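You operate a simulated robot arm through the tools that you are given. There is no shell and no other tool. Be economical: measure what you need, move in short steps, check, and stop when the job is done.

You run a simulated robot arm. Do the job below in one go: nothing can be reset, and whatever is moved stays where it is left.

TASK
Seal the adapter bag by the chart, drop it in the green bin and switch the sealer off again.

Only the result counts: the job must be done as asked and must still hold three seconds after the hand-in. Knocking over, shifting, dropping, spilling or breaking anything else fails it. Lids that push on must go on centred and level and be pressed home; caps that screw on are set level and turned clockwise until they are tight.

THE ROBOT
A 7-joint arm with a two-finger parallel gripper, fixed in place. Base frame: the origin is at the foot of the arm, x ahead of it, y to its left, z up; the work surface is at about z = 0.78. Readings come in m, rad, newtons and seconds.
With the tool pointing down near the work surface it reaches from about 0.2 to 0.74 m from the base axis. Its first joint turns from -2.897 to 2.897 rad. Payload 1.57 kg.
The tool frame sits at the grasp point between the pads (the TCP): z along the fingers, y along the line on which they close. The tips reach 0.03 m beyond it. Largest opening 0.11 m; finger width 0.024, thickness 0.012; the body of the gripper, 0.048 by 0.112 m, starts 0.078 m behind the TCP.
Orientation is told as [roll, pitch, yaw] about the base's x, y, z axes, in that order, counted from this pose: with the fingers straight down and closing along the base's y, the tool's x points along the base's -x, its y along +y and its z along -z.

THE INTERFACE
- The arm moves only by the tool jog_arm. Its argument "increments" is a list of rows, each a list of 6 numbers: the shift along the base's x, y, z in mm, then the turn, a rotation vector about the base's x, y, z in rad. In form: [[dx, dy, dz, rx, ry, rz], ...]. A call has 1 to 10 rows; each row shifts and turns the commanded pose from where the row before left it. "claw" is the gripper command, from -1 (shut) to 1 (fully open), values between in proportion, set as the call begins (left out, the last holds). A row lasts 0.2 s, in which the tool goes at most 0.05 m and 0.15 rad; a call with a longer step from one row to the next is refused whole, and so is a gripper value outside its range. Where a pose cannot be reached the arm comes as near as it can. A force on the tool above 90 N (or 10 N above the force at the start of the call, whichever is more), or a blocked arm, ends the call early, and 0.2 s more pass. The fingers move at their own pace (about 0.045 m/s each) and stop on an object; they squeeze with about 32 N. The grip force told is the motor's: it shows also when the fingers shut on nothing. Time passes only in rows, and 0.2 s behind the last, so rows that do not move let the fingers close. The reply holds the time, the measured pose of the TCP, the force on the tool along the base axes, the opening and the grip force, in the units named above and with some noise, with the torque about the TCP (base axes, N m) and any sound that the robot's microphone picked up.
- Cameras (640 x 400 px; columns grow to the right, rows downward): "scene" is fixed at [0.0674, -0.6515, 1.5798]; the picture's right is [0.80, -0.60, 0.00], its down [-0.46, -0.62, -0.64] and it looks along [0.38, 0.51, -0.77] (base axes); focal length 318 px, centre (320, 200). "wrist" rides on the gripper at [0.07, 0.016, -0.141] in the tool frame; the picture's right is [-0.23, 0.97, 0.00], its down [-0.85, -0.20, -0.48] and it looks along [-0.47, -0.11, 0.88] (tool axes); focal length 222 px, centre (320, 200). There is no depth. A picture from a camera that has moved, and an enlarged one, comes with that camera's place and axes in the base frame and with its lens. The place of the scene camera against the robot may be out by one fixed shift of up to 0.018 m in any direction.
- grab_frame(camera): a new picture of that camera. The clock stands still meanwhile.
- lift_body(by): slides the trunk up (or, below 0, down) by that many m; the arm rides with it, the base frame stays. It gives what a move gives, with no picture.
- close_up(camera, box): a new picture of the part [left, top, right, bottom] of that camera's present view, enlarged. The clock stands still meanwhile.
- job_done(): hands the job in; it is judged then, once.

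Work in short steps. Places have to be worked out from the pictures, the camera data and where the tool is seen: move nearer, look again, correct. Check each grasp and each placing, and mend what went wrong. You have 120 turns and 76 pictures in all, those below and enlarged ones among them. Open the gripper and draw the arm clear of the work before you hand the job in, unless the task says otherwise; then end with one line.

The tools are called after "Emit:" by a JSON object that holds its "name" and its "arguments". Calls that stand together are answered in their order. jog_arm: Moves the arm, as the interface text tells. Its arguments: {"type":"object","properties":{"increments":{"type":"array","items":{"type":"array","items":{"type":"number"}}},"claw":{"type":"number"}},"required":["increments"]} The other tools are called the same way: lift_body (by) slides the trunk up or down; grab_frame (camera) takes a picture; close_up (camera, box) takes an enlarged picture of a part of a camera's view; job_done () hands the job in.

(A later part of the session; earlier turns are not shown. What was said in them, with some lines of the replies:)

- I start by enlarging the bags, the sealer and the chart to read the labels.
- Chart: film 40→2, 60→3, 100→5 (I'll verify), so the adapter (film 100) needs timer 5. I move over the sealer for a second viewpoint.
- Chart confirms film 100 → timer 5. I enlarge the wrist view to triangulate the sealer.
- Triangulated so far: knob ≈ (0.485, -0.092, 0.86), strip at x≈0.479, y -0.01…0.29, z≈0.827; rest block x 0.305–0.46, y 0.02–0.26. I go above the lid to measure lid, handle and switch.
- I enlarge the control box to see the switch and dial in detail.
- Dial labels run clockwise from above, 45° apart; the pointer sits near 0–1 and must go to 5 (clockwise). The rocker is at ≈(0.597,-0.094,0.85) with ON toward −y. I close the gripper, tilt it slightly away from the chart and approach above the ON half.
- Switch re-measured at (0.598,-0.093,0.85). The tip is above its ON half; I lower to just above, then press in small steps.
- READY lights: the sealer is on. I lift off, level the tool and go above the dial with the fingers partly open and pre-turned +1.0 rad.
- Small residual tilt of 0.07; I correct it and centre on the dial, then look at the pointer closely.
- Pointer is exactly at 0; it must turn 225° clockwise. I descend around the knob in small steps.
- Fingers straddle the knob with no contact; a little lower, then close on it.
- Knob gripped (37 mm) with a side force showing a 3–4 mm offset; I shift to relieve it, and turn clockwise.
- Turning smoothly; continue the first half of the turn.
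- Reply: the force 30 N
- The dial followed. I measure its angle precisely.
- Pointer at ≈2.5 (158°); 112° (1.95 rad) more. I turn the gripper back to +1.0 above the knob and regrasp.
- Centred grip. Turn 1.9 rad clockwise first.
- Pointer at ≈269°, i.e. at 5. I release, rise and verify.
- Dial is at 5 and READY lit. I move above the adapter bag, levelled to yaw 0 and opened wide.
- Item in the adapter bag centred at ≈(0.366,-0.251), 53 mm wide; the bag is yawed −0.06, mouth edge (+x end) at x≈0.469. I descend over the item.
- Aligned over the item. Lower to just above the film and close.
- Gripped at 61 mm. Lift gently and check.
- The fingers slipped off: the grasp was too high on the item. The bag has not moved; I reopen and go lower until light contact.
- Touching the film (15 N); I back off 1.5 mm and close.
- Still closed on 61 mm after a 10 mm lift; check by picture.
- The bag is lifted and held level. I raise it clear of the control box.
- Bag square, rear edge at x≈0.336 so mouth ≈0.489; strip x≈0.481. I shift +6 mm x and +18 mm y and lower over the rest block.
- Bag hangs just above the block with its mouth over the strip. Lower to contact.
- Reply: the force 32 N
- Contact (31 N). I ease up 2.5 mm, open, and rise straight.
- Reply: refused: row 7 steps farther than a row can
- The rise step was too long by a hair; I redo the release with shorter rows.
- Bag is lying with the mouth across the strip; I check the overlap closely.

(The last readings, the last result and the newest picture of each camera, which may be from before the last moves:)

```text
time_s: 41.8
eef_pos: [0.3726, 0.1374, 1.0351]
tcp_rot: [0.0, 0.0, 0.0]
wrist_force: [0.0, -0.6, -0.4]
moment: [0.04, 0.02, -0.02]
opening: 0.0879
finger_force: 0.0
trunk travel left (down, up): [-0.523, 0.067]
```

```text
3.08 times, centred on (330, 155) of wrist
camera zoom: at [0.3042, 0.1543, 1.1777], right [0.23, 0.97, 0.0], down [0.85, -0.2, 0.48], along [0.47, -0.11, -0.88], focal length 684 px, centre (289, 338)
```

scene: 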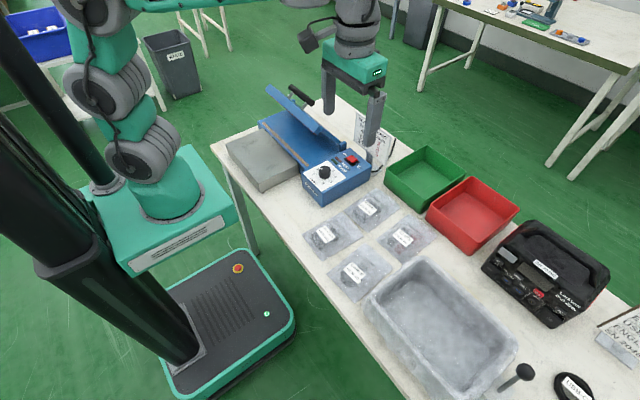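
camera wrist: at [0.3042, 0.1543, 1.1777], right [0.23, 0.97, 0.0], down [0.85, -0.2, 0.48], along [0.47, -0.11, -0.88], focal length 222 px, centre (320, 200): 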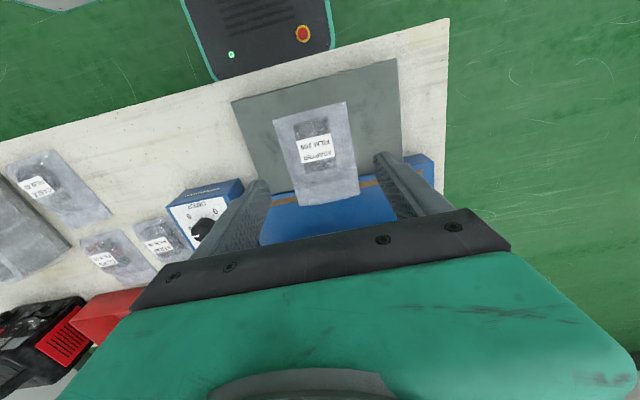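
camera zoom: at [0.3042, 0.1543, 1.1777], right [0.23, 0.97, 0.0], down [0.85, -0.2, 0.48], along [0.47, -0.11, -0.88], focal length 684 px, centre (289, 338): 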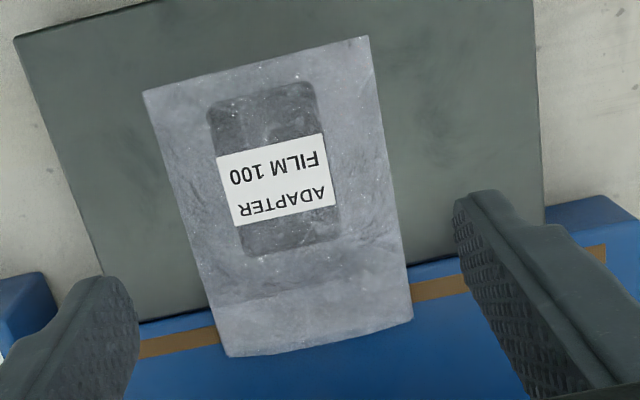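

Overlap is good: the strip lies mid-way in the sealing band, ~13 mm from the mouth. Now I move above the lid handle (0.563, 0.144, 0.975) turning the gripper 90° so that it closes along x.

Emit:
{"name": "jog_arm", "arguments": {"increments": [[10, 0.6, 15, 0, 0, 0.145], [15, 0.6, 15, 0, 0, 0.145], [20, 0.6, 15, 0, 0, 0.145], [20, 0.6, 15, 0, 0, 0.145], [20, 0.6, 5, 0, 0, 0.145], [20, 0.6, 0, 0, 0, 0.145], [20, 0.6, 0, 0, 0, 0.145], [20, 0.6, 0, 0, 0, 0.145], [20, 0.6, 0, 0, 0, 0.145], [20, 0.6, 0, 0, 0, 0.145]], "claw": 0.3}}

Emit:
{"name": "jog_arm", "arguments": {"increments": [[5, 0, 0, 0, 0, 0.12], [0, 0, 0, 0, 0, 0]]}}

Emit:
{"name": "grab_frame", "arguments": {"camera": "wrist"}}

Emit:
{"name": "close_up", "arguments": {"camera": "scene", "box": [210, 60, 390, 200]}}

```text
time_s: 44.0
eef_pos: [0.5586, 0.1438, 1.0978]
tcp_rot: [0.001, 0.001, 1.452]
wrist_force: [0.4, 0.1, -0.2]
moment: [0.02, 0.01, 0.03]
opening: 0.0715
finger_force: 0.1
trunk travel left (down, up): [-0.523, 0.067]
```

```text
time_s: 44.6
eef_pos: [0.564, 0.1463, 1.0971]
tcp_rot: [0.0, -0.002, 1.572]
wrist_force: [0.7, 0.5, 0.5]
moment: [-0.03, 0.04, 0.01]
opening: 0.0715
finger_force: 0.1
trunk travel left (down, up): [-0.523, 0.067]
```

```text
37 pictures are left
camera wrist: at [0.549, 0.075, 1.2398], right [-0.97, 0.23, 0.0], down [0.2, 0.85, 0.48], along [0.11, 0.47, -0.88], focal length 222 px, centre (320, 200)
```

wrist: 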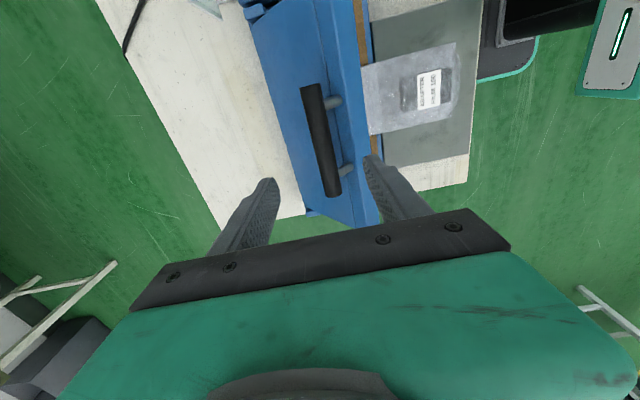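

```text
2.86 times, centred on (300, 130) of scene
camera zoom: at [0.0674, -0.6515, 1.5798], right [0.8, -0.6, 0.0], down [-0.46, -0.62, -0.64], along [0.38, 0.51, -0.77], focal length 909 px, centre (377, 400)
```

zoom: 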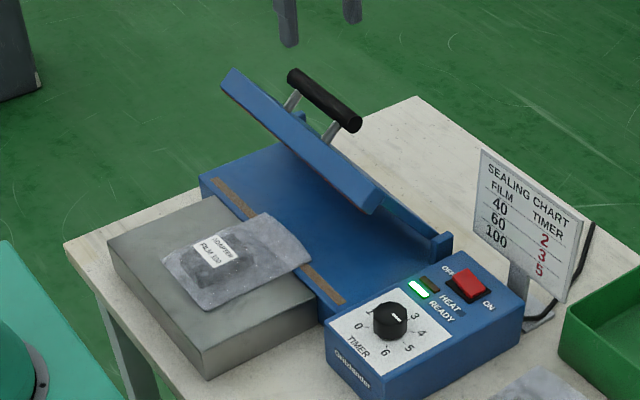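

Handle confirmed: x≈0.561, y 0.083–0.206, z≈0.975. I tilt the tool +0.3 (hand toward +x) and come down along the tool axis to straddle it.

Emit:
{"name": "jog_arm", "arguments": {"increments": [[13, -1, -5, 0, 0.15, 0], [13, -1, -5, 0, 0.15, 0], [-9, 0, -29, 0, 0, 0], [-9, 0, -29, 0, 0, 0], [-6, 0, -19, 0, 0, 0]]}}

Emit:
{"name": "grab_frame", "arguments": {"camera": "wrist"}}

Emit:
{"name": "close_up", "arguments": {"camera": "scene", "box": [210, 40, 370, 180]}}

```text
time_s: 45.8
eef_pos: [0.5671, 0.129, 1.0123]
tcp_rot: [0.21, 0.048, 1.578]
wrist_force: [0.0, -0.1, -0.6]
moment: [-0.04, 0.0, 0.01]
opening: 0.0714
finger_force: 0.0
out of reach, approached as far as the arm can: row 1, 2
trunk travel left (down, up): [-0.523, 0.067]
```

```text
35 pictures are left
camera wrist: at [0.5822, 0.0668, 1.1583], right [-0.95, 0.23, 0.19], down [0.29, 0.88, 0.38], along [-0.08, 0.42, -0.9], focal length 222 px, centre (320, 200)
```

wrist: 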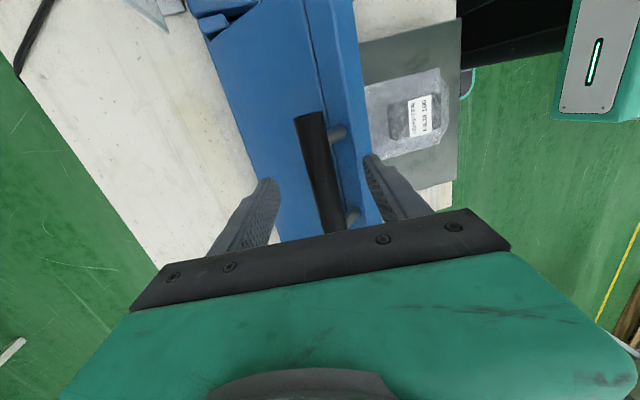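

```text
2.86 times, centred on (290, 110) of scene
camera zoom: at [0.0674, -0.6515, 1.5798], right [0.8, -0.6, 0.0], down [-0.46, -0.62, -0.64], along [0.38, 0.51, -0.77], focal length 909 px, centre (406, 457)
```

zoom: 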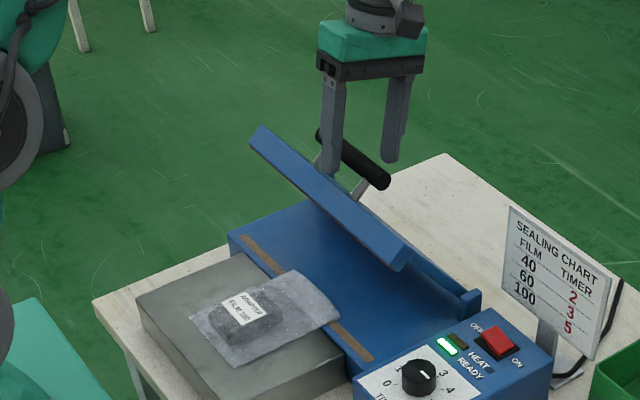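

That tilt is out of reach up here; I return to vertical (the arm will instead lean toward the robot while closing).

Emit:
{"name": "jog_arm", "arguments": {"increments": [[-1, 0, 10, 0, -0.15, 0], [-1, 0, 10, 0, -0.15, 0], [0, 0, 0, 0, 0, 0]]}}

Emit:
{"name": "grab_frame", "arguments": {"camera": "wrist"}}

```text
time_s: 46.6
eef_pos: [0.5662, 0.1298, 1.0353]
tcp_rot: [-0.087, 0.05, 1.565]
wrist_force: [-0.4, 0.1, 0.4]
moment: [-0.03, -0.01, -0.03]
opening: 0.0717
finger_force: 0.1
trunk travel left (down, up): [-0.523, 0.067]
```

```text
33 pictures are left
camera wrist: at [0.538, 0.0674, 1.1771], right [-0.97, 0.23, -0.1], down [0.16, 0.88, 0.45], along [0.19, 0.42, -0.89], focal length 222 px, centre (320, 200)
```

wrist: 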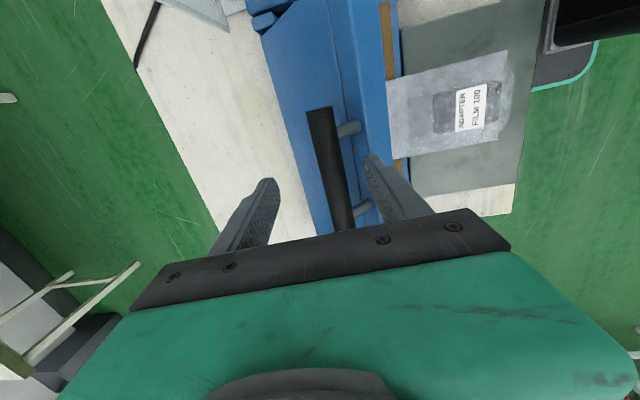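

Commanded pose followed the approached one; I remove the leftover tilt and recentre, then descend on the handle.

Emit:
{"name": "jog_arm", "arguments": {"increments": [[-4, 14, 0, 0.05, 0.087, 0], [0, 0, -20, 0, 0, 0], [0, 0, -15, 0, 0, 0], [0, 0, -8, 0, 0, 0]]}}

Emit:
{"name": "close_up", "arguments": {"camera": "wrist", "box": [220, 80, 460, 260]}}

Emit:
{"name": "close_up", "arguments": {"camera": "scene", "box": [230, 40, 360, 160]}}

```text
time_s: 47.6
eef_pos: [0.5583, 0.143, 0.9929]
tcp_rot: [-0.001, 0.0, 1.566]
wrist_force: [-17.9, -0.7, 20.1]
moment: [-0.23, 1.45, -0.13]
opening: 0.0871
finger_force: 9.1
trunk travel left (down, up): [-0.523, 0.067]
```

```text
2.22 times, centred on (340, 170) of wrist
camera zoom: at [0.5426, 0.0735, 1.135], right [-0.97, 0.23, 0.0], down [0.2, 0.85, 0.48], along [0.11, 0.47, -0.88], focal length 494 px, centre (276, 267)
```

zoom: 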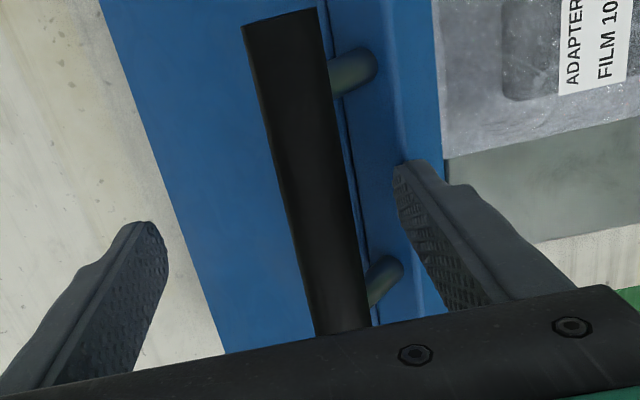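

```text
3.33 times, centred on (295, 100) of scene
camera zoom: at [0.0674, -0.6515, 1.5798], right [0.8, -0.6, 0.0], down [-0.46, -0.62, -0.64], along [0.38, 0.51, -0.77], focal length 1061 px, centre (403, 533)
```

zoom: 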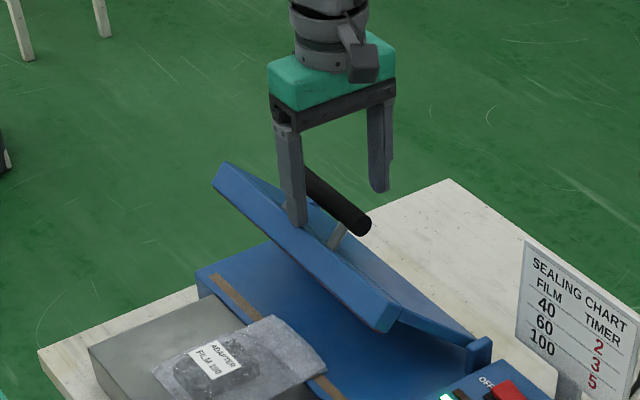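

The −x finger rested on the lid face (20 N). I lift 12 mm to clear it, then close on the handle.

Emit:
{"name": "jog_arm", "arguments": {"increments": [[2, 0, 8, 0, 0, 0], [0, 0, 5, 0, 0, 0]]}}

Emit:
{"name": "jog_arm", "arguments": {"increments": [[0, 0, 0, 0, 0, 0], [0, 0, 0, 0, 0, 0], [0, 0, 0, 0, 0, 0], [0, 0, 0, 0, 0, 0]], "claw": -1}}

Emit:
{"name": "close_up", "arguments": {"camera": "scene", "box": [230, 40, 360, 160]}}

```text
time_s: 48.2
eef_pos: [0.5635, 0.1426, 1.0032]
tcp_rot: [-0.004, 0.0, 1.566]
wrist_force: [-1.3, 1.5, 2.6]
moment: [-0.01, 0.12, -0.01]
opening: 0.0728
finger_force: 0.7
trunk travel left (down, up): [-0.523, 0.067]
```

```text
time_s: 49.2
eef_pos: [0.5589, 0.1434, 1.003]
tcp_rot: [0.002, 0.001, 1.568]
wrist_force: [-17.2, 0.3, -4.4]
moment: [0.1, 0.31, 0.25]
opening: 0.0219
finger_force: 21.9
trunk travel left (down, up): [-0.523, 0.067]
```

```text
3.33 times, centred on (295, 100) of scene
camera zoom: at [0.0674, -0.6515, 1.5798], right [0.8, -0.6, 0.0], down [-0.46, -0.62, -0.64], along [0.38, 0.51, -0.77], focal length 1061 px, centre (403, 533)
```

zoom: 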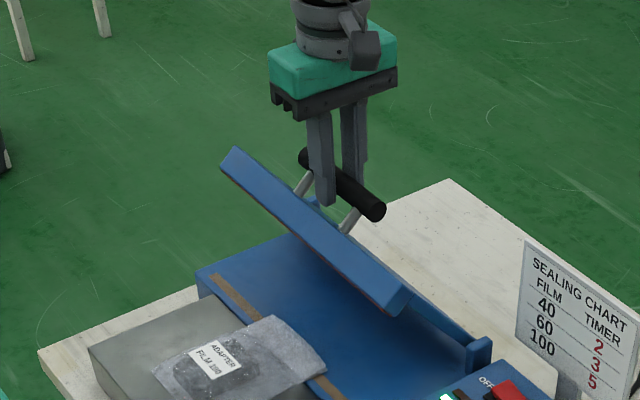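

Handle is gripped (22 mm). I relieve the side force and begin swinging the lid down on its arc, rotating with it.

Emit:
{"name": "jog_arm", "arguments": {"increments": [[-4, 0, 0, 0, 0, 0], [-13.9, 0, -7.2, 0, -0.087, 0], [-13.2, 0, -8.5, 0, -0.087, 0]]}}

```text
time_s: 50.0
eef_pos: [0.5301, 0.1433, 0.9892]
tcp_rot: [-0.178, 0.0, 1.565]
wrist_force: [-3.2, -10.8, 7.4]
moment: [-0.79, -0.12, 0.2]
opening: 0.0218
finger_force: 34.5
trunk travel left (down, up): [-0.523, 0.067]
```

Moving with low forces; continue the arc.

Emit:
{"name": "jog_arm", "arguments": {"increments": [[-12.5, 0, -9.5, 0, -0.087, 0], [-11.6, 0, -10.6, 0, -0.087, 0], [-10.6, 0, -11.6, 0, -0.087, 0]]}}

Emit:
{"name": "close_up", "arguments": {"camera": "scene", "box": [210, 60, 370, 190]}}

```text
time_s: 50.8
eef_pos: [0.4937, 0.1437, 0.9559]
tcp_rot: [-0.436, -0.001, 1.568]
wrist_force: [-14.8, -8.2, 11.8]
moment: [-0.08, 0.26, 0.2]
opening: 0.0217
finger_force: 34.9
trunk travel left (down, up): [-0.523, 0.067]
```

```text
3.08 times, centred on (290, 125) of scene
camera zoom: at [0.0674, -0.6515, 1.5798], right [0.8, -0.6, 0.0], down [-0.46, -0.62, -0.64], along [0.38, 0.51, -0.77], focal length 979 px, centre (412, 431)
```

zoom: 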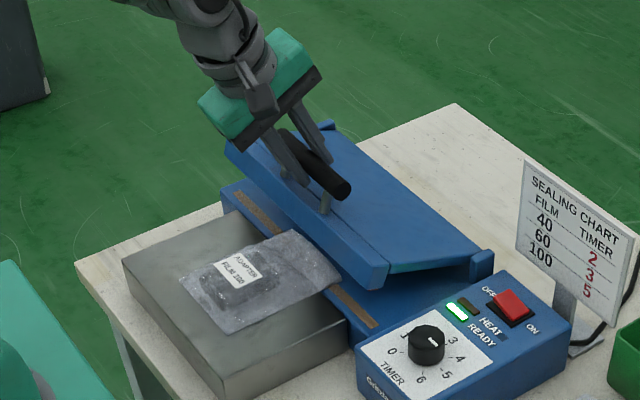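

Lid is half closed and tracking. Continue.

Emit:
{"name": "jog_arm", "arguments": {"increments": [[-9.0, 0, -12.5, 0, -0.087, 0], [-8, 0, -13.2, 0, -0.087, 0]]}}

Emit:
{"name": "close_up", "arguments": {"camera": "scene", "box": [210, 60, 370, 190]}}

```text
time_s: 51.4
eef_pos: [0.479, 0.1443, 0.9304]
tcp_rot: [-0.611, -0.003, 1.568]
wrist_force: [-18.4, 0.7, 10.3]
moment: [0.0, 0.25, 0.27]
opening: 0.0218
finger_force: 34.7
trunk travel left (down, up): [-0.523, 0.067]
```

```text
3.08 times, centred on (290, 125) of scene
camera zoom: at [0.0674, -0.6515, 1.5798], right [0.8, -0.6, 0.0], down [-0.46, -0.62, -0.64], along [0.38, 0.51, -0.77], focal length 979 px, centre (412, 431)
```

zoom: 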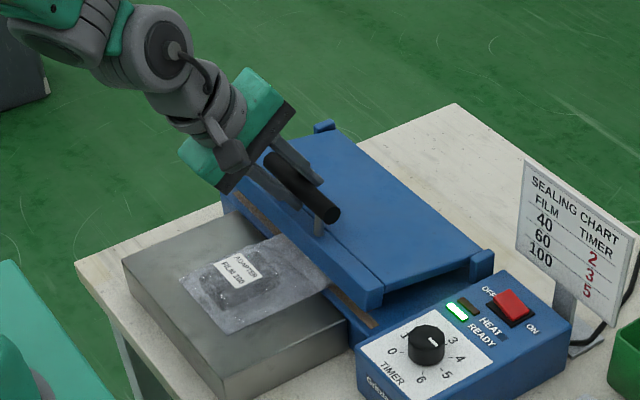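

Almost closed. I continue mostly downward in small steps until the lid seats.

Emit:
{"name": "jog_arm", "arguments": {"increments": [[-3, 0, -12, 0, -0.08, 0], [-2, 0, -10, 0, -0.05, 0], [0, 0, -5, 0, 0, 0]]}}

Emit:
{"name": "close_up", "arguments": {"camera": "scene", "box": [210, 60, 370, 190]}}

```text
time_s: 52.2
eef_pos: [0.4726, 0.1425, 0.9046]
tcp_rot: [-0.741, -0.003, 1.568]
wrist_force: [-29.8, 0.9, 12.8]
moment: [-0.1, 0.14, 0.29]
opening: 0.0218
finger_force: 35.2
trunk travel left (down, up): [-0.523, 0.067]
```

```text
3.08 times, centred on (290, 125) of scene
camera zoom: at [0.0674, -0.6515, 1.5798], right [0.8, -0.6, 0.0], down [-0.46, -0.62, -0.64], along [0.38, 0.51, -0.77], focal length 979 px, centre (412, 431)
```

zoom: 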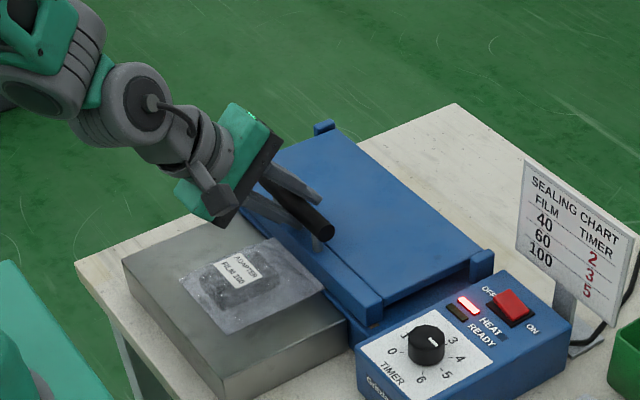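

HEAT lit: sealing has started. I press slightly and hold for 2 s at a time, listening.

Emit:
{"name": "jog_arm", "arguments": {"increments": [[3, 0, -3, 0, 0, 0], [0, 0, 0, 0, 0, 0], [0, 0, 0, 0, 0, 0], [0, 0, 0, 0, 0, 0], [0, 0, 0, 0, 0, 0], [0, 0, 0, 0, 0, 0], [0, 0, 0, 0, 0, 0], [0, 0, 0, 0, 0, 0], [0, 0, 0, 0, 0, 0], [0, 0, 0, 0, 0, 0]]}}

Emit:
{"name": "jog_arm", "arguments": {"increments": [[0, 0, 0, 0, 0, 0], [0, 0, 0, 0, 0, 0], [0, 0, 0, 0, 0, 0], [0, 0, 0, 0, 0, 0], [0, 0, 0, 0, 0, 0], [0, 0, 0, 0, 0, 0], [0, 0, 0, 0, 0, 0], [0, 0, 0, 0, 0, 0], [0, 0, 0, 0, 0, 0], [0, 0, 0, 0, 0, 0]]}}

Emit:
{"name": "close_up", "arguments": {"camera": "scene", "box": [210, 60, 370, 190]}}

```text
time_s: 54.4
eef_pos: [0.4747, 0.1433, 0.9014]
tcp_rot: [-0.74, -0.002, 1.567]
wrist_force: [-38.1, 2.5, 14.0]
moment: [-0.18, 0.11, 0.29]
opening: 0.0217
finger_force: 35.0
trunk travel left (down, up): [-0.523, 0.067]
```

```text
time_s: 56.6
eef_pos: [0.4743, 0.1426, 0.9026]
tcp_rot: [-0.741, -0.001, 1.567]
wrist_force: [-37.7, 1.9, 14.0]
moment: [-0.3, 0.03, 0.2]
opening: 0.0215
finger_force: 34.5
trunk travel left (down, up): [-0.523, 0.067]
```

```text
3.08 times, centred on (290, 125) of scene
camera zoom: at [0.0674, -0.6515, 1.5798], right [0.8, -0.6, 0.0], down [-0.46, -0.62, -0.64], along [0.38, 0.51, -0.77], focal length 979 px, centre (412, 431)
```

zoom: 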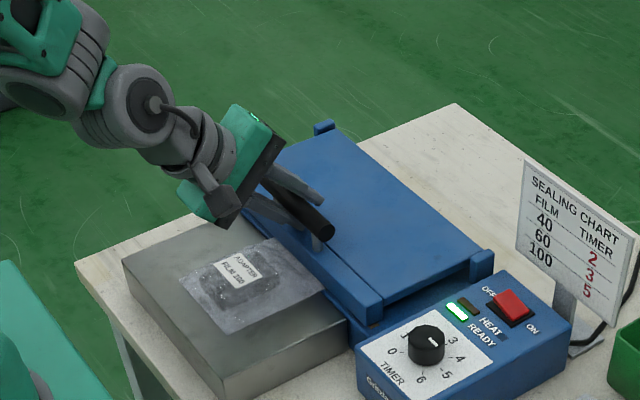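

HEAT has gone out and READY is back: the cycle is over. I hold 2 s more for cooling, then check.

Emit:
{"name": "jog_arm", "arguments": {"increments": [[0, 0, 0, 0, 0, 0], [0, 0, 0, 0, 0, 0], [0, 0, 0, 0, 0, 0], [0, 0, 0, 0, 0, 0], [0, 0, 0, 0, 0, 0], [0, 0, 0, 0, 0, 0], [0, 0, 0, 0, 0, 0], [0, 0, 0, 0, 0, 0], [0, 0, 0, 0, 0, 0], [0, 0, 0, 0, 0, 0]]}}

Emit:
{"name": "close_up", "arguments": {"camera": "scene", "box": [230, 110, 370, 200]}}

```text
time_s: 58.8
eef_pos: [0.4754, 0.1421, 0.902]
tcp_rot: [-0.741, -0.003, 1.567]
wrist_force: [-36.7, 1.7, 14.9]
moment: [-0.3, -0.07, 0.2]
opening: 0.0214
finger_force: 34.8
trunk travel left (down, up): [-0.523, 0.067]
```

```text
4.44 times, centred on (300, 155) of scene
camera zoom: at [0.0674, -0.6515, 1.5798], right [0.8, -0.6, 0.0], down [-0.46, -0.62, -0.64], along [0.38, 0.51, -0.77], focal length 1414 px, centre (409, 400)
```

zoom: 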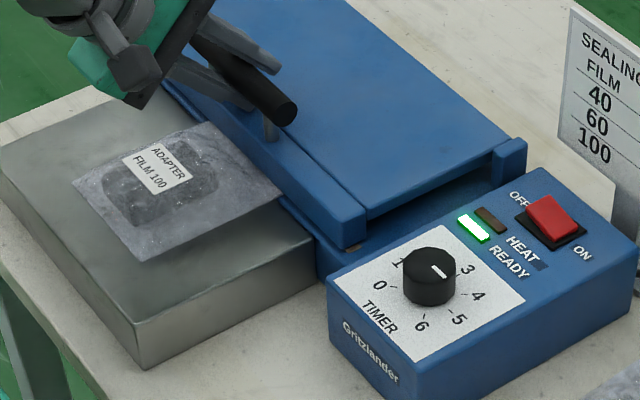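

Now I swing the lid open back along the same arc.

Emit:
{"name": "jog_arm", "arguments": {"increments": [[1, 0, 8, 0, 0.02, 0], [2, 0, 12, 0, 0.05, 0], [4, 0, 12, 0, 0.08, 0], [8, 0, 13.2, 0, 0.087, 0], [9, 0, 12.5, 0, 0.087, 0]]}}

Emit:
{"name": "jog_arm", "arguments": {"increments": [[10.6, 0, 11.6, 0, 0.087, 0], [11.6, 0, 10.6, 0, 0.087, 0], [12.5, 0, 9.5, 0, 0.087, 0], [13.2, 0, 8.5, 0, 0.087, 0]]}}

Emit:
{"name": "close_up", "arguments": {"camera": "scene", "box": [210, 60, 370, 190]}}

```text
time_s: 60.0
eef_pos: [0.5045, 0.1446, 0.9573]
tcp_rot: [-0.413, -0.002, 1.564]
wrist_force: [24.6, -2.6, -20.8]
moment: [-0.29, 0.0, 0.32]
opening: 0.022
finger_force: 35.0
trunk travel left (down, up): [-0.523, 0.067]
```

```text
time_s: 61.0
eef_pos: [0.5528, 0.1422, 0.9948]
tcp_rot: [-0.063, 0.0, 1.566]
wrist_force: [13.3, 1.4, -29.4]
moment: [0.23, -0.03, 0.25]
opening: 0.0216
finger_force: 35.1
trunk travel left (down, up): [-0.523, 0.067]
```

```text
3.08 times, centred on (290, 125) of scene
camera zoom: at [0.0674, -0.6515, 1.5798], right [0.8, -0.6, 0.0], down [-0.46, -0.62, -0.64], along [0.38, 0.51, -0.77], focal length 979 px, centre (412, 431)
```

zoom: 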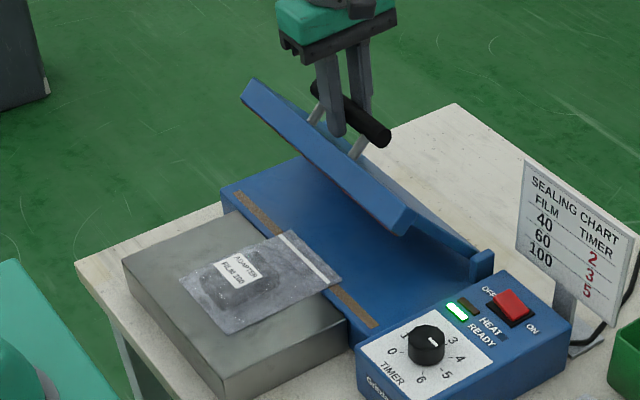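

A white seal line now shows across the bag. I finish the opening slightly and release the handle while watching the lid.

Emit:
{"name": "jog_arm", "arguments": {"increments": [[6, 0, 1, 0, 0.06, 0]]}}

Emit:
{"name": "jog_arm", "arguments": {"increments": [[0, 0, 0, 0, 0, 0], [0, 0, 0, 0, 0, 0], [0, 0, 0, 0, 0, 0]], "claw": 0.1}}

Emit:
{"name": "close_up", "arguments": {"camera": "scene", "box": [210, 60, 370, 190]}}

```text
time_s: 61.4
eef_pos: [0.5582, 0.1428, 0.9978]
tcp_rot: [-0.004, 0.0, 1.566]
wrist_force: [9.9, 1.3, -20.7]
moment: [0.06, -0.11, 0.32]
opening: 0.0218
finger_force: 34.1
trunk travel left (down, up): [-0.523, 0.067]
```

```text
time_s: 62.2
eef_pos: [0.5568, 0.1428, 0.9993]
tcp_rot: [-0.01, -0.001, 1.567]
wrist_force: [-0.8, 0.2, 1.8]
moment: [-0.02, 0.13, -0.02]
opening: 0.0611
finger_force: 0.6
trunk travel left (down, up): [-0.523, 0.067]
```

```text
3.08 times, centred on (290, 125) of scene
camera zoom: at [0.0674, -0.6515, 1.5798], right [0.8, -0.6, 0.0], down [-0.46, -0.62, -0.64], along [0.38, 0.51, -0.77], focal length 979 px, centre (412, 431)
```

zoom: 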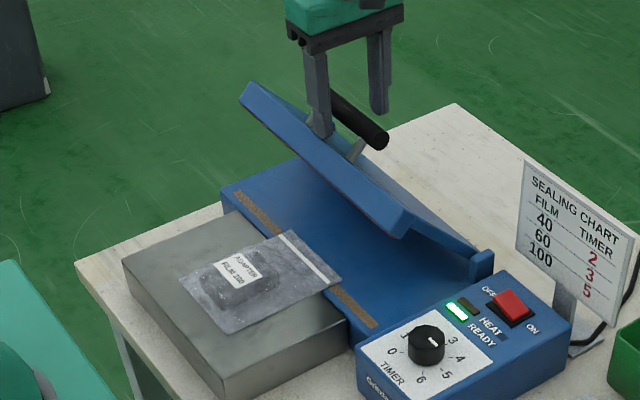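

Lid stays open. I rise straight up, then return toward the bag while turning back to yaw 0.

Emit:
{"name": "jog_arm", "arguments": {"increments": [[0, 0, 15, 0, 0, 0], [0, 0, 25, 0, 0, 0], [0, 0, 30, 0, 0, 0], [0, 0, 30, 0, 0, 0]]}}

Emit:
{"name": "jog_arm", "arguments": {"increments": [[-18, 0, 0, 0, 0, -0.145], [-18, 0, 0, 0, 0, -0.145], [-18, 0, 0, 0, 0, -0.145], [-18, 0, 0, 0, 0, -0.145], [-18, 0, 0, 0, 0, -0.145], [-18, 0, 0, 0, 0, -0.145], [-18, 0, 0, 0, 0, -0.145], [-18, 0, 0, 0, 0, -0.145], [-18, 0, 0, 0, 0, -0.145], [-15, 0, 0, 0, 0, -0.145]], "claw": 0.6}}

Emit:
{"name": "jog_arm", "arguments": {"increments": [[0, -5, -20, 0, 0, -0.117], [0, 0, -20, 0, 0, 0]]}}

Emit:
{"name": "grab_frame", "arguments": {"camera": "wrist"}}

Emit:
{"name": "grab_frame", "arguments": {"camera": "scene"}}

```text
time_s: 63.2
eef_pos: [0.5554, 0.1449, 1.0989]
tcp_rot: [-0.009, 0.0, 1.566]
wrist_force: [-0.1, -1.1, -0.8]
moment: [0.01, -0.03, -0.01]
opening: 0.0605
finger_force: 0.0
trunk travel left (down, up): [-0.523, 0.067]
```

```text
time_s: 65.4
eef_pos: [0.3785, 0.144, 1.0978]
tcp_rot: [-0.008, 0.0, 0.114]
wrist_force: [-1.1, -0.3, -0.9]
moment: [0.01, 0.01, -0.01]
opening: 0.0882
finger_force: 0.1
trunk travel left (down, up): [-0.523, 0.067]
```

```text
time_s: 66.0
eef_pos: [0.3804, 0.1375, 1.06]
tcp_rot: [-0.006, -0.001, -0.004]
wrist_force: [0.1, -0.1, 0.0]
moment: [-0.01, -0.01, -0.01]
opening: 0.0878
finger_force: 0.0
trunk travel left (down, up): [-0.523, 0.067]
```

```text
22 pictures are left
camera wrist: at [0.3108, 0.156, 1.2013], right [0.23, 0.97, -0.01], down [0.85, -0.2, 0.48], along [0.47, -0.12, -0.88], focal length 222 px, centre (320, 200)
```

wrist: 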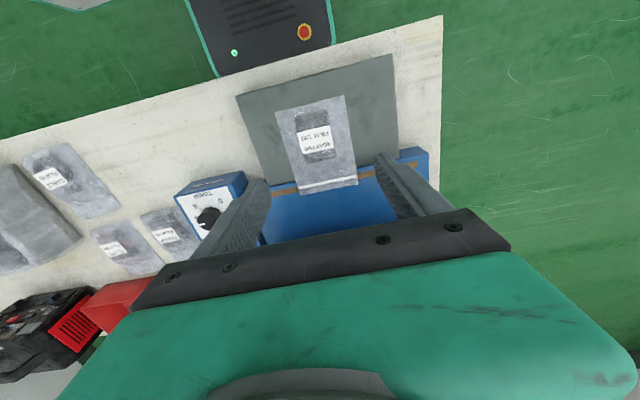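

```text
21 pictures are left
```

scene: 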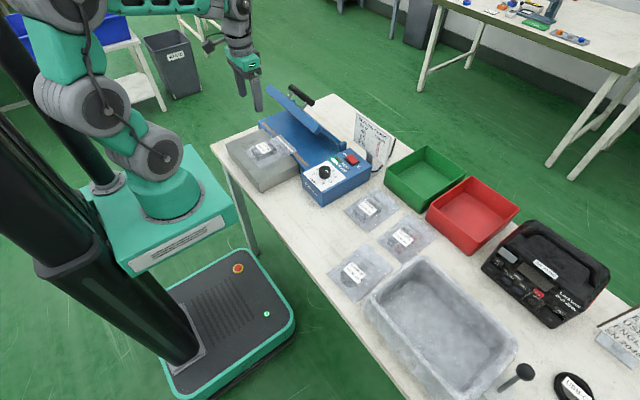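

Bag is at y≈0.129, unmoved in x (grip point x≈0.389). I descend to grasp the item again.

Emit:
{"name": "jog_arm", "arguments": {"increments": [[9, -8, -40, 0, 0.006, 0], [0, 0, -45, 0, 0, 0], [0, 0, -45, 0, 0, 0], [0, 0, -45, 0, 0, 0], [0, 0, -15, 0, 0, 0], [0, 0, -4, 0, 0, 0], [0, 0, -3, 0, 0, 0]]}}

```text
time_s: 67.6
eef_pos: [0.3893, 0.1297, 0.8632]
tcp_rot: [-0.008, 0.007, -0.001]
wrist_force: [-1.6, -1.4, 3.7]
moment: [0.21, 0.0, 0.09]
opening: 0.0877
finger_force: 0.1
trunk travel left (down, up): [-0.523, 0.067]
```

Just touching. Close and lift slightly.

Emit:
{"name": "jog_arm", "arguments": {"increments": [[0, 0, 0, 0, 0, 0], [0, 0, 0, 0, 0, 0], [0, 0, 0, 0, 0, 0], [0, 0, 0, 0, 0, 0], [0, 0, 5, 0, 0, 0], [0, 0, 15, 0, 0, 0]], "claw": -1}}

Emit:
{"name": "close_up", "arguments": {"camera": "scene", "box": [210, 80, 390, 210]}}

```text
time_s: 69.0
eef_pos: [0.3893, 0.1301, 0.8822]
tcp_rot: [-0.007, 0.004, -0.003]
wrist_force: [0.5, 0.4, -1.0]
moment: [0.0, 0.01, 0.01]
opening: 0.0613
finger_force: 32.5
trunk travel left (down, up): [-0.523, 0.067]
```

```text
3.08 times, centred on (300, 145) of scene
camera zoom: at [0.0674, -0.6515, 1.5798], right [0.8, -0.6, 0.0], down [-0.46, -0.62, -0.64], along [0.38, 0.51, -0.77], focal length 979 px, centre (382, 369)
```

zoom: 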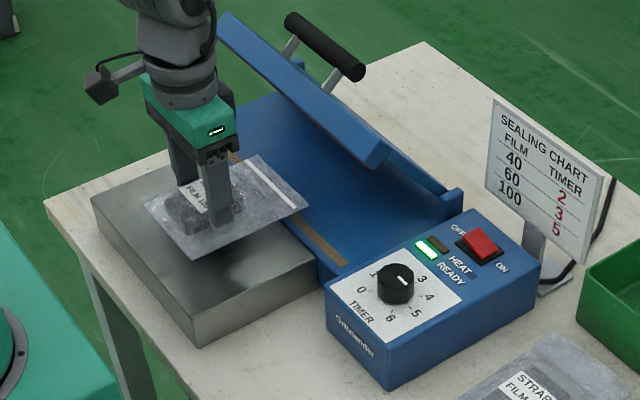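

Bag held again, sealed. I lift it and carry it in −y at x≈0.39 (away from the chart) before reaching out to the green bin (≈x 0.64–0.85, y −0.35…−0.20).

Emit:
{"name": "jog_arm", "arguments": {"increments": [[0, 0, 20, 0, 0, 0], [0, 0, 30, 0, 0, 0], [0, 0, 35, 0, 0, 0], [0, 0, 35, 0, 0, 0]]}}

Emit:
{"name": "jog_arm", "arguments": {"increments": [[0, -25, 0, 0, 0, 0], [0, -40, 0, 0, 0, 0], [0, -45, 0, 0, 0, 0], [0, -45, 0, 0, 0, 0], [0, -45, 0, 0, 0, 0], [0, -45, 0, 0, 0, 0], [0, -45, 0, 0, 0, 0], [0, -45, 0, 0, 0, 0], [0, -45, 0, 0, 0, 0], [0, -30, 0, 0, 0, 0]]}}

Emit:
{"name": "jog_arm", "arguments": {"increments": [[25, 0, 0, 0, -0.05, 0], [35, 0, 0, 0, -0.08, 0], [40, 0, 0, 0, -0.08, 0], [40, 0, 0, 0, -0.08, 0], [40, 0, 0, 0, -0.08, 0], [40, 0, 0, 0, -0.08, 0], [30, 0, 0, 0, -0.05, 0]]}}

Emit:
{"name": "grab_frame", "arguments": {"camera": "scene"}}

```text
time_s: 70.0
eef_pos: [0.387, 0.1291, 1.0032]
tcp_rot: [-0.008, 0.006, -0.001]
wrist_force: [-0.1, 0.0, -1.0]
moment: [-0.01, 0.0, 0.02]
opening: 0.0613
finger_force: 32.4
trunk travel left (down, up): [-0.523, 0.067]
```

```text
time_s: 72.2
eef_pos: [0.3881, -0.2821, 1.0016]
tcp_rot: [-0.006, 0.005, -0.002]
wrist_force: [0.5, -0.9, -2.1]
moment: [-0.02, 0.0, 0.01]
opening: 0.0614
finger_force: 31.9
trunk travel left (down, up): [-0.523, 0.067]
```

```text
time_s: 73.8
eef_pos: [0.6378, -0.2785, 1.002]
tcp_rot: [-0.008, -0.492, -0.002]
wrist_force: [0.1, 0.2, -0.7]
moment: [-0.05, 0.02, -0.04]
opening: 0.0614
finger_force: 32.2
trunk travel left (down, up): [-0.523, 0.067]
```

```text
19 pictures are left
```

scene: 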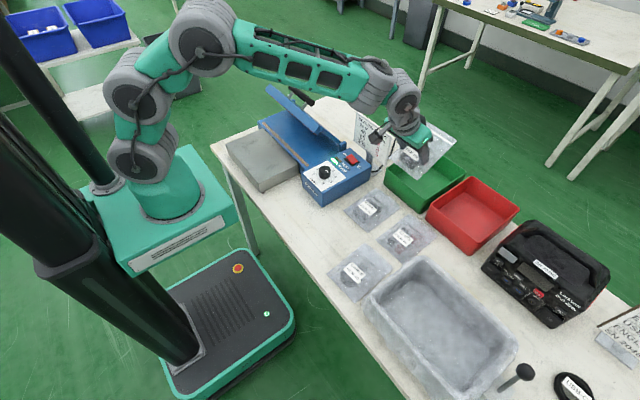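

Reaching well. I extend further over the bin (target x≈0.72).

Emit:
{"name": "jog_arm", "arguments": {"increments": [[25, 0, -10, 0, 0, 0], [30, 0, -10, 0, 0, 0], [25, 0, -10, 0, 0, 0]]}}

Emit:
{"name": "close_up", "arguments": {"camera": "scene", "box": [340, 100, 540, 260]}}

Emit:
{"name": "grab_frame", "arguments": {"camera": "wrist"}}

```text
time_s: 74.6
eef_pos: [0.7176, -0.2778, 0.9725]
tcp_rot: [-0.008, -0.495, -0.003]
wrist_force: [0.0, -0.2, -1.3]
moment: [0.02, 0.03, 0.03]
opening: 0.061
finger_force: 31.4
trunk travel left (down, up): [-0.523, 0.067]
```

```text
2.50 times, centred on (440, 180) of scene
camera zoom: at [0.0674, -0.6515, 1.5798], right [0.8, -0.6, 0.0], down [-0.46, -0.62, -0.64], along [0.38, 0.51, -0.77], focal length 796 px, centre (20, 250)
```

zoom: 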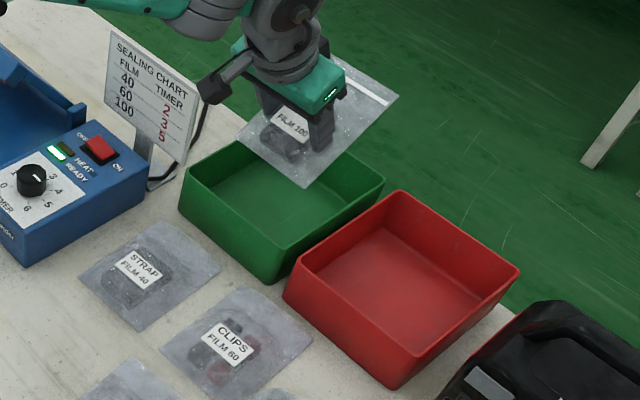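

```text
17 pictures are left
camera wrist: at [0.5913, -0.2611, 1.0645], right [0.21, 0.97, 0.1], down [0.53, -0.2, 0.83], along [0.83, -0.12, -0.55], focal length 222 px, centre (320, 200)
```

wrist: 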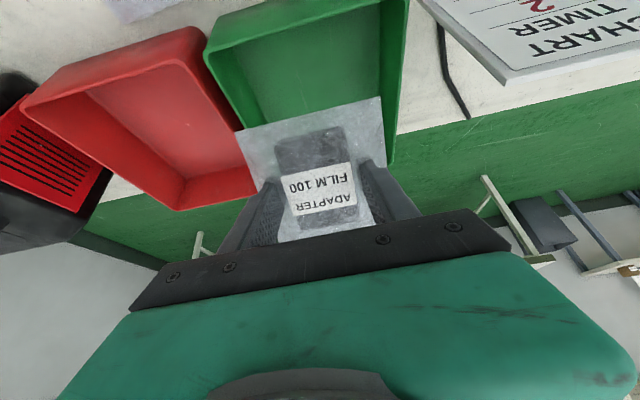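

The bag is above the bin; bin spans ≈x 0.655–0.86, y −0.36…−0.187. I nudge to centre and lower into it.

Emit:
{"name": "jog_arm", "arguments": {"increments": [[8, 6, -20, 0, 0, 0], [4, 0, -25, 0, 0, 0], [0, 0, -25, 0, 0, 0], [0, 0, -20, 0, 0, 0]]}}

Emit:
{"name": "close_up", "arguments": {"camera": "scene", "box": [340, 100, 540, 260]}}

```text
time_s: 75.6
eef_pos: [0.7312, -0.2736, 0.8818]
tcp_rot: [-0.006, -0.494, -0.001]
wrist_force: [-0.4, 0.1, -0.3]
moment: [0.02, -0.03, 0.02]
opening: 0.0612
finger_force: 32.4
trunk travel left (down, up): [-0.523, 0.067]
```

```text
2.50 times, centred on (440, 180) of scene
camera zoom: at [0.0674, -0.6515, 1.5798], right [0.8, -0.6, 0.0], down [-0.46, -0.62, -0.64], along [0.38, 0.51, -0.77], focal length 796 px, centre (20, 250)
```

zoom: 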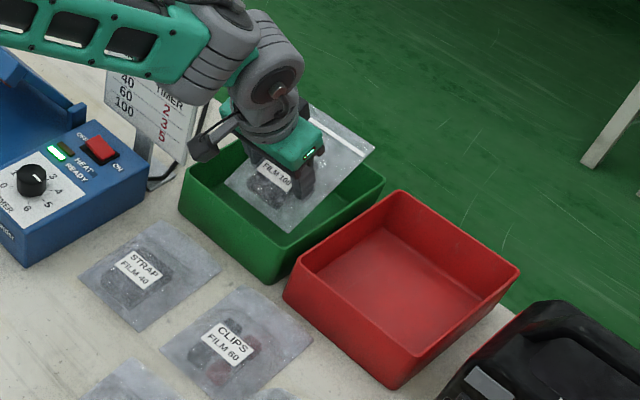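

Bag is well inside the bin outline. A further 15 mm down, then release.

Emit:
{"name": "jog_arm", "arguments": {"increments": [[0, 0, -8, 0, 0, 0], [0, 0, -7, 0, 0, 0]]}}

Emit:
{"name": "jog_arm", "arguments": {"increments": [[0, 0, 0, 0, 0, 0], [0, 0, 0, 0, 0, 0], [0, 0, 0, 0, 0, 0], [0, 0, 0, 0, 0, 0], [0, 0, 30, 0, 0, 0], [0, 0, 40, 0, 0, 0], [-10, 0, 40, 0, 0, 0]], "claw": 0.5}}

Emit:
{"name": "close_up", "arguments": {"camera": "scene", "box": [340, 100, 540, 260]}}

```text
time_s: 76.2
eef_pos: [0.731, -0.2734, 0.8671]
tcp_rot: [-0.006, -0.494, -0.002]
wrist_force: [0.6, 0.4, -1.2]
moment: [-0.03, 0.03, 0.0]
opening: 0.0613
finger_force: 32.4
trunk travel left (down, up): [-0.523, 0.067]
```

```text
time_s: 77.8
eef_pos: [0.7183, -0.2761, 0.9792]
tcp_rot: [-0.007, -0.491, -0.003]
wrist_force: [-0.6, 0.2, 0.7]
moment: [0.02, -0.02, -0.05]
opening: 0.0825
finger_force: 0.1
trunk travel left (down, up): [-0.523, 0.067]
```

```text
2.50 times, centred on (440, 180) of scene
camera zoom: at [0.0674, -0.6515, 1.5798], right [0.8, -0.6, 0.0], down [-0.46, -0.62, -0.64], along [0.38, 0.51, -0.77], focal length 796 px, centre (20, 250)
```

zoom: 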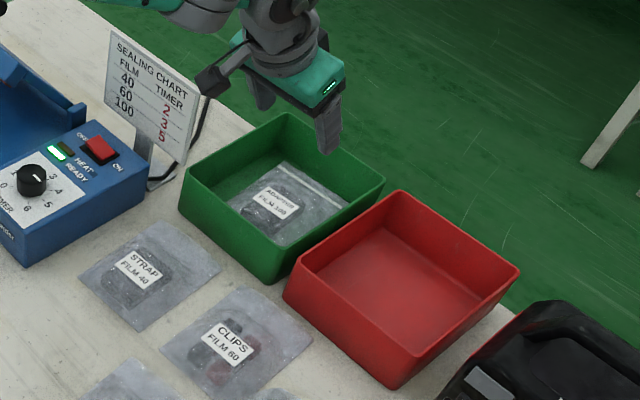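

Adapter bag lies flat in the green bin. Now I retreat and go to the switch's OFF side (+y half), same tilt as before.

Emit:
{"name": "jog_arm", "arguments": {"increments": [[-40, 0, 10, 0, 0.04, 0], [-40, 0, 10, 0, 0.04, 0], [-40, 0, 10, 0, 0.04, 0], [-40, 0, 10, 0, 0.04, 0], [-40, 0, 10, 0, 0.034, 0], [0, 40, 0, 0, 0, 0], [0, 40, 0, 0, 0, 0], [0, 40, 0, 0, 0, 0], [0, 40, 0, 0, 0, 0], [0, 34, 0, 0, 0, 0]], "claw": -1}}

Emit:
{"name": "jog_arm", "arguments": {"increments": [[38, 0, -20, 0, 0, 0], [39, 0, -20, 0, 0, 0], [0, 0, -30, 0, 0, 0], [0, 0, -25, 0, 0, 0]]}}

Emit:
{"name": "close_up", "arguments": {"camera": "scene", "box": [280, 90, 420, 210]}}

Emit:
{"name": "grab_frame", "arguments": {"camera": "wrist"}}

```text
time_s: 80.0
eef_pos: [0.5218, -0.0788, 1.03]
tcp_rot: [-0.007, -0.302, -0.002]
wrist_force: [0.1, 0.6, 0.3]
moment: [0.03, -0.01, 0.0]
opening: 0.0001
finger_force: 21.6
trunk travel left (down, up): [-0.523, 0.067]
```

```text
time_s: 81.0
eef_pos: [0.5959, -0.0798, 0.9339]
tcp_rot: [-0.007, -0.301, -0.002]
wrist_force: [-0.7, 0.4, 0.0]
moment: [-0.01, -0.02, -0.01]
opening: 0.0
finger_force: 21.2
trunk travel left (down, up): [-0.523, 0.067]
```

```text
3.33 times, centred on (350, 150) of scene
camera zoom: at [0.0674, -0.6515, 1.5798], right [0.8, -0.6, 0.0], down [-0.46, -0.62, -0.64], along [0.38, 0.51, -0.77], focal length 1061 px, centre (220, 367)
```

zoom: 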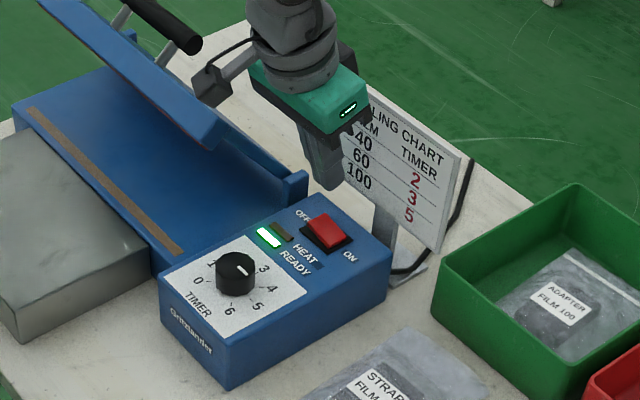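

```text
13 pictures are left
camera wrist: at [0.4899, -0.0614, 1.0487], right [0.22, 0.97, 0.06], down [0.67, -0.2, 0.71], along [0.7, -0.12, -0.7], focal length 222 px, centre (320, 200)
```

wrist: 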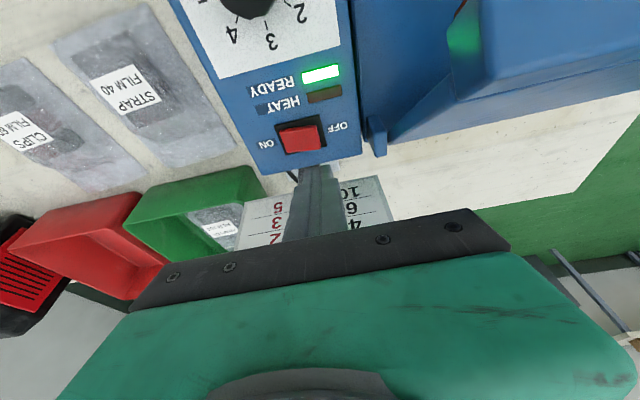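

Aligned over the OFF half (rocker centre y≈−0.093). Press down in small steps.

Emit:
{"name": "jog_arm", "arguments": {"increments": [[0, 1.5, -20, 0, 0, 0], [0, 0, -8, 0, 0, 0], [0, 0, -5, 0, 0, 0], [0, 0, -5, 0, 0, 0], [0, 0, -4, 0, 0, 0], [0, 0, -2, 0, 0, 0]]}}

Emit:
{"name": "close_up", "arguments": {"camera": "scene", "box": [280, 90, 420, 210]}}

```text
time_s: 82.4
eef_pos: [0.5988, -0.0778, 0.893]
tcp_rot: [-0.008, -0.304, 0.001]
wrist_force: [-6.7, 6.6, 18.2]
moment: [0.03, 0.2, -0.08]
opening: 0.0
finger_force: 21.3
trunk travel left (down, up): [-0.523, 0.067]
```

```text
3.33 times, centred on (350, 150) of scene
camera zoom: at [0.0674, -0.6515, 1.5798], right [0.8, -0.6, 0.0], down [-0.46, -0.62, -0.64], along [0.38, 0.51, -0.77], focal length 1061 px, centre (220, 367)
```

zoom: 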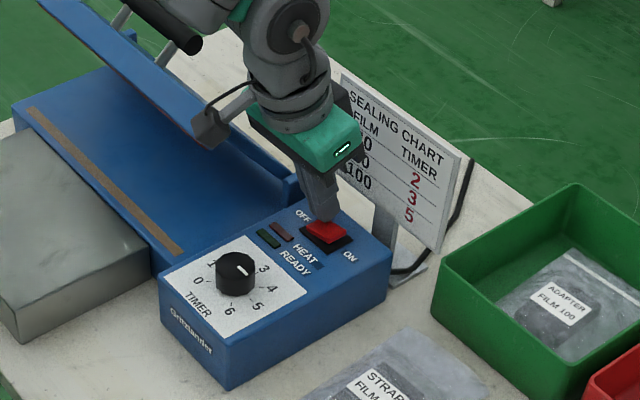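

The lights are out: the sealer is off. I rise clear, open the gripper and retreat.

Emit:
{"name": "jog_arm", "arguments": {"increments": [[0, 0, 30, 0, 0, 0], [0, 0, 45, 0, 0, 0], [0, 0, 45, 0, 0, 0], [-30, -10, 35, 0, 0.1, 0], [-40, -20, 20, 0, 0.1, 0], [-40, -20, 0, 0, 0.1, 0], [-40, -20, 0, 0, 0, 0]], "claw": 1}}

Emit:
{"name": "grab_frame", "arguments": {"camera": "scene"}}

Emit:
{"name": "close_up", "arguments": {"camera": "scene", "box": [230, 80, 480, 240]}}

```text
time_s: 84.0
eef_pos: [0.4466, -0.1461, 1.0629]
tcp_rot: [-0.008, 0.001, -0.001]
wrist_force: [0.3, -0.9, 0.4]
moment: [0.02, -0.02, 0.0]
opening: 0.1101
finger_force: 0.2
trunk travel left (down, up): [-0.523, 0.067]
```

```text
11 pictures are left
```

scene: 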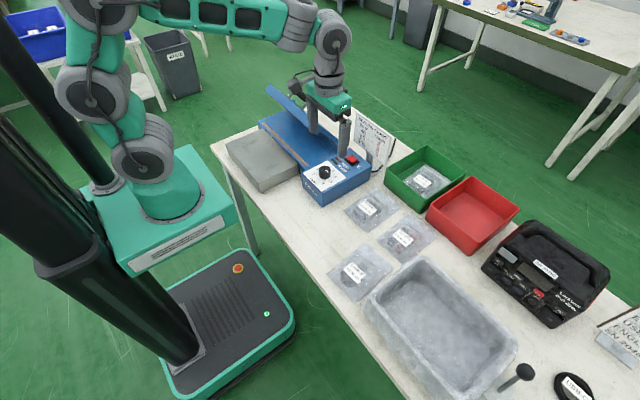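

```text
2.50 times, centred on (355, 160) of scene
camera zoom: at [0.0674, -0.6515, 1.5798], right [0.8, -0.6, 0.0], down [-0.46, -0.62, -0.64], along [0.38, 0.51, -0.77], focal length 796 px, centre (232, 300)
```

zoom: 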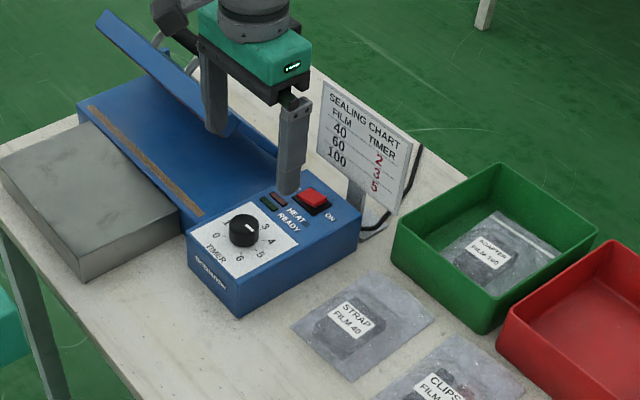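

Everything is in place: bag in the green bin, lights off, others untouched. I draw the arm further up and hand in.

Emit:
{"name": "jog_arm", "arguments": {"increments": [[-10, -20, 40, 0, 0, 0], [-10, -20, 40, 0, 0, 0], [-10, -20, 40, 0, 0, 0], [0, 0, 0, 0, 0, 0]]}}

Emit:
{"name": "job_done", "arguments": {}}

```text
time_s: 85.0
eef_pos: [0.419, -0.2105, 1.1833]
tcp_rot: [-0.007, 0.0, -0.002]
wrist_force: [0.1, -1.1, -0.8]
moment: [0.0, 0.02, -0.03]
opening: 0.1102
finger_force: 0.1
trunk travel left (down, up): [-0.523, 0.067]
```

```text
The job is handed in.
```

I sealed the adapter bag with the timer at 5 (film 100 on the chart), dropped it in the green bin and switched the sealer off; the seal line shows and the lights are out.
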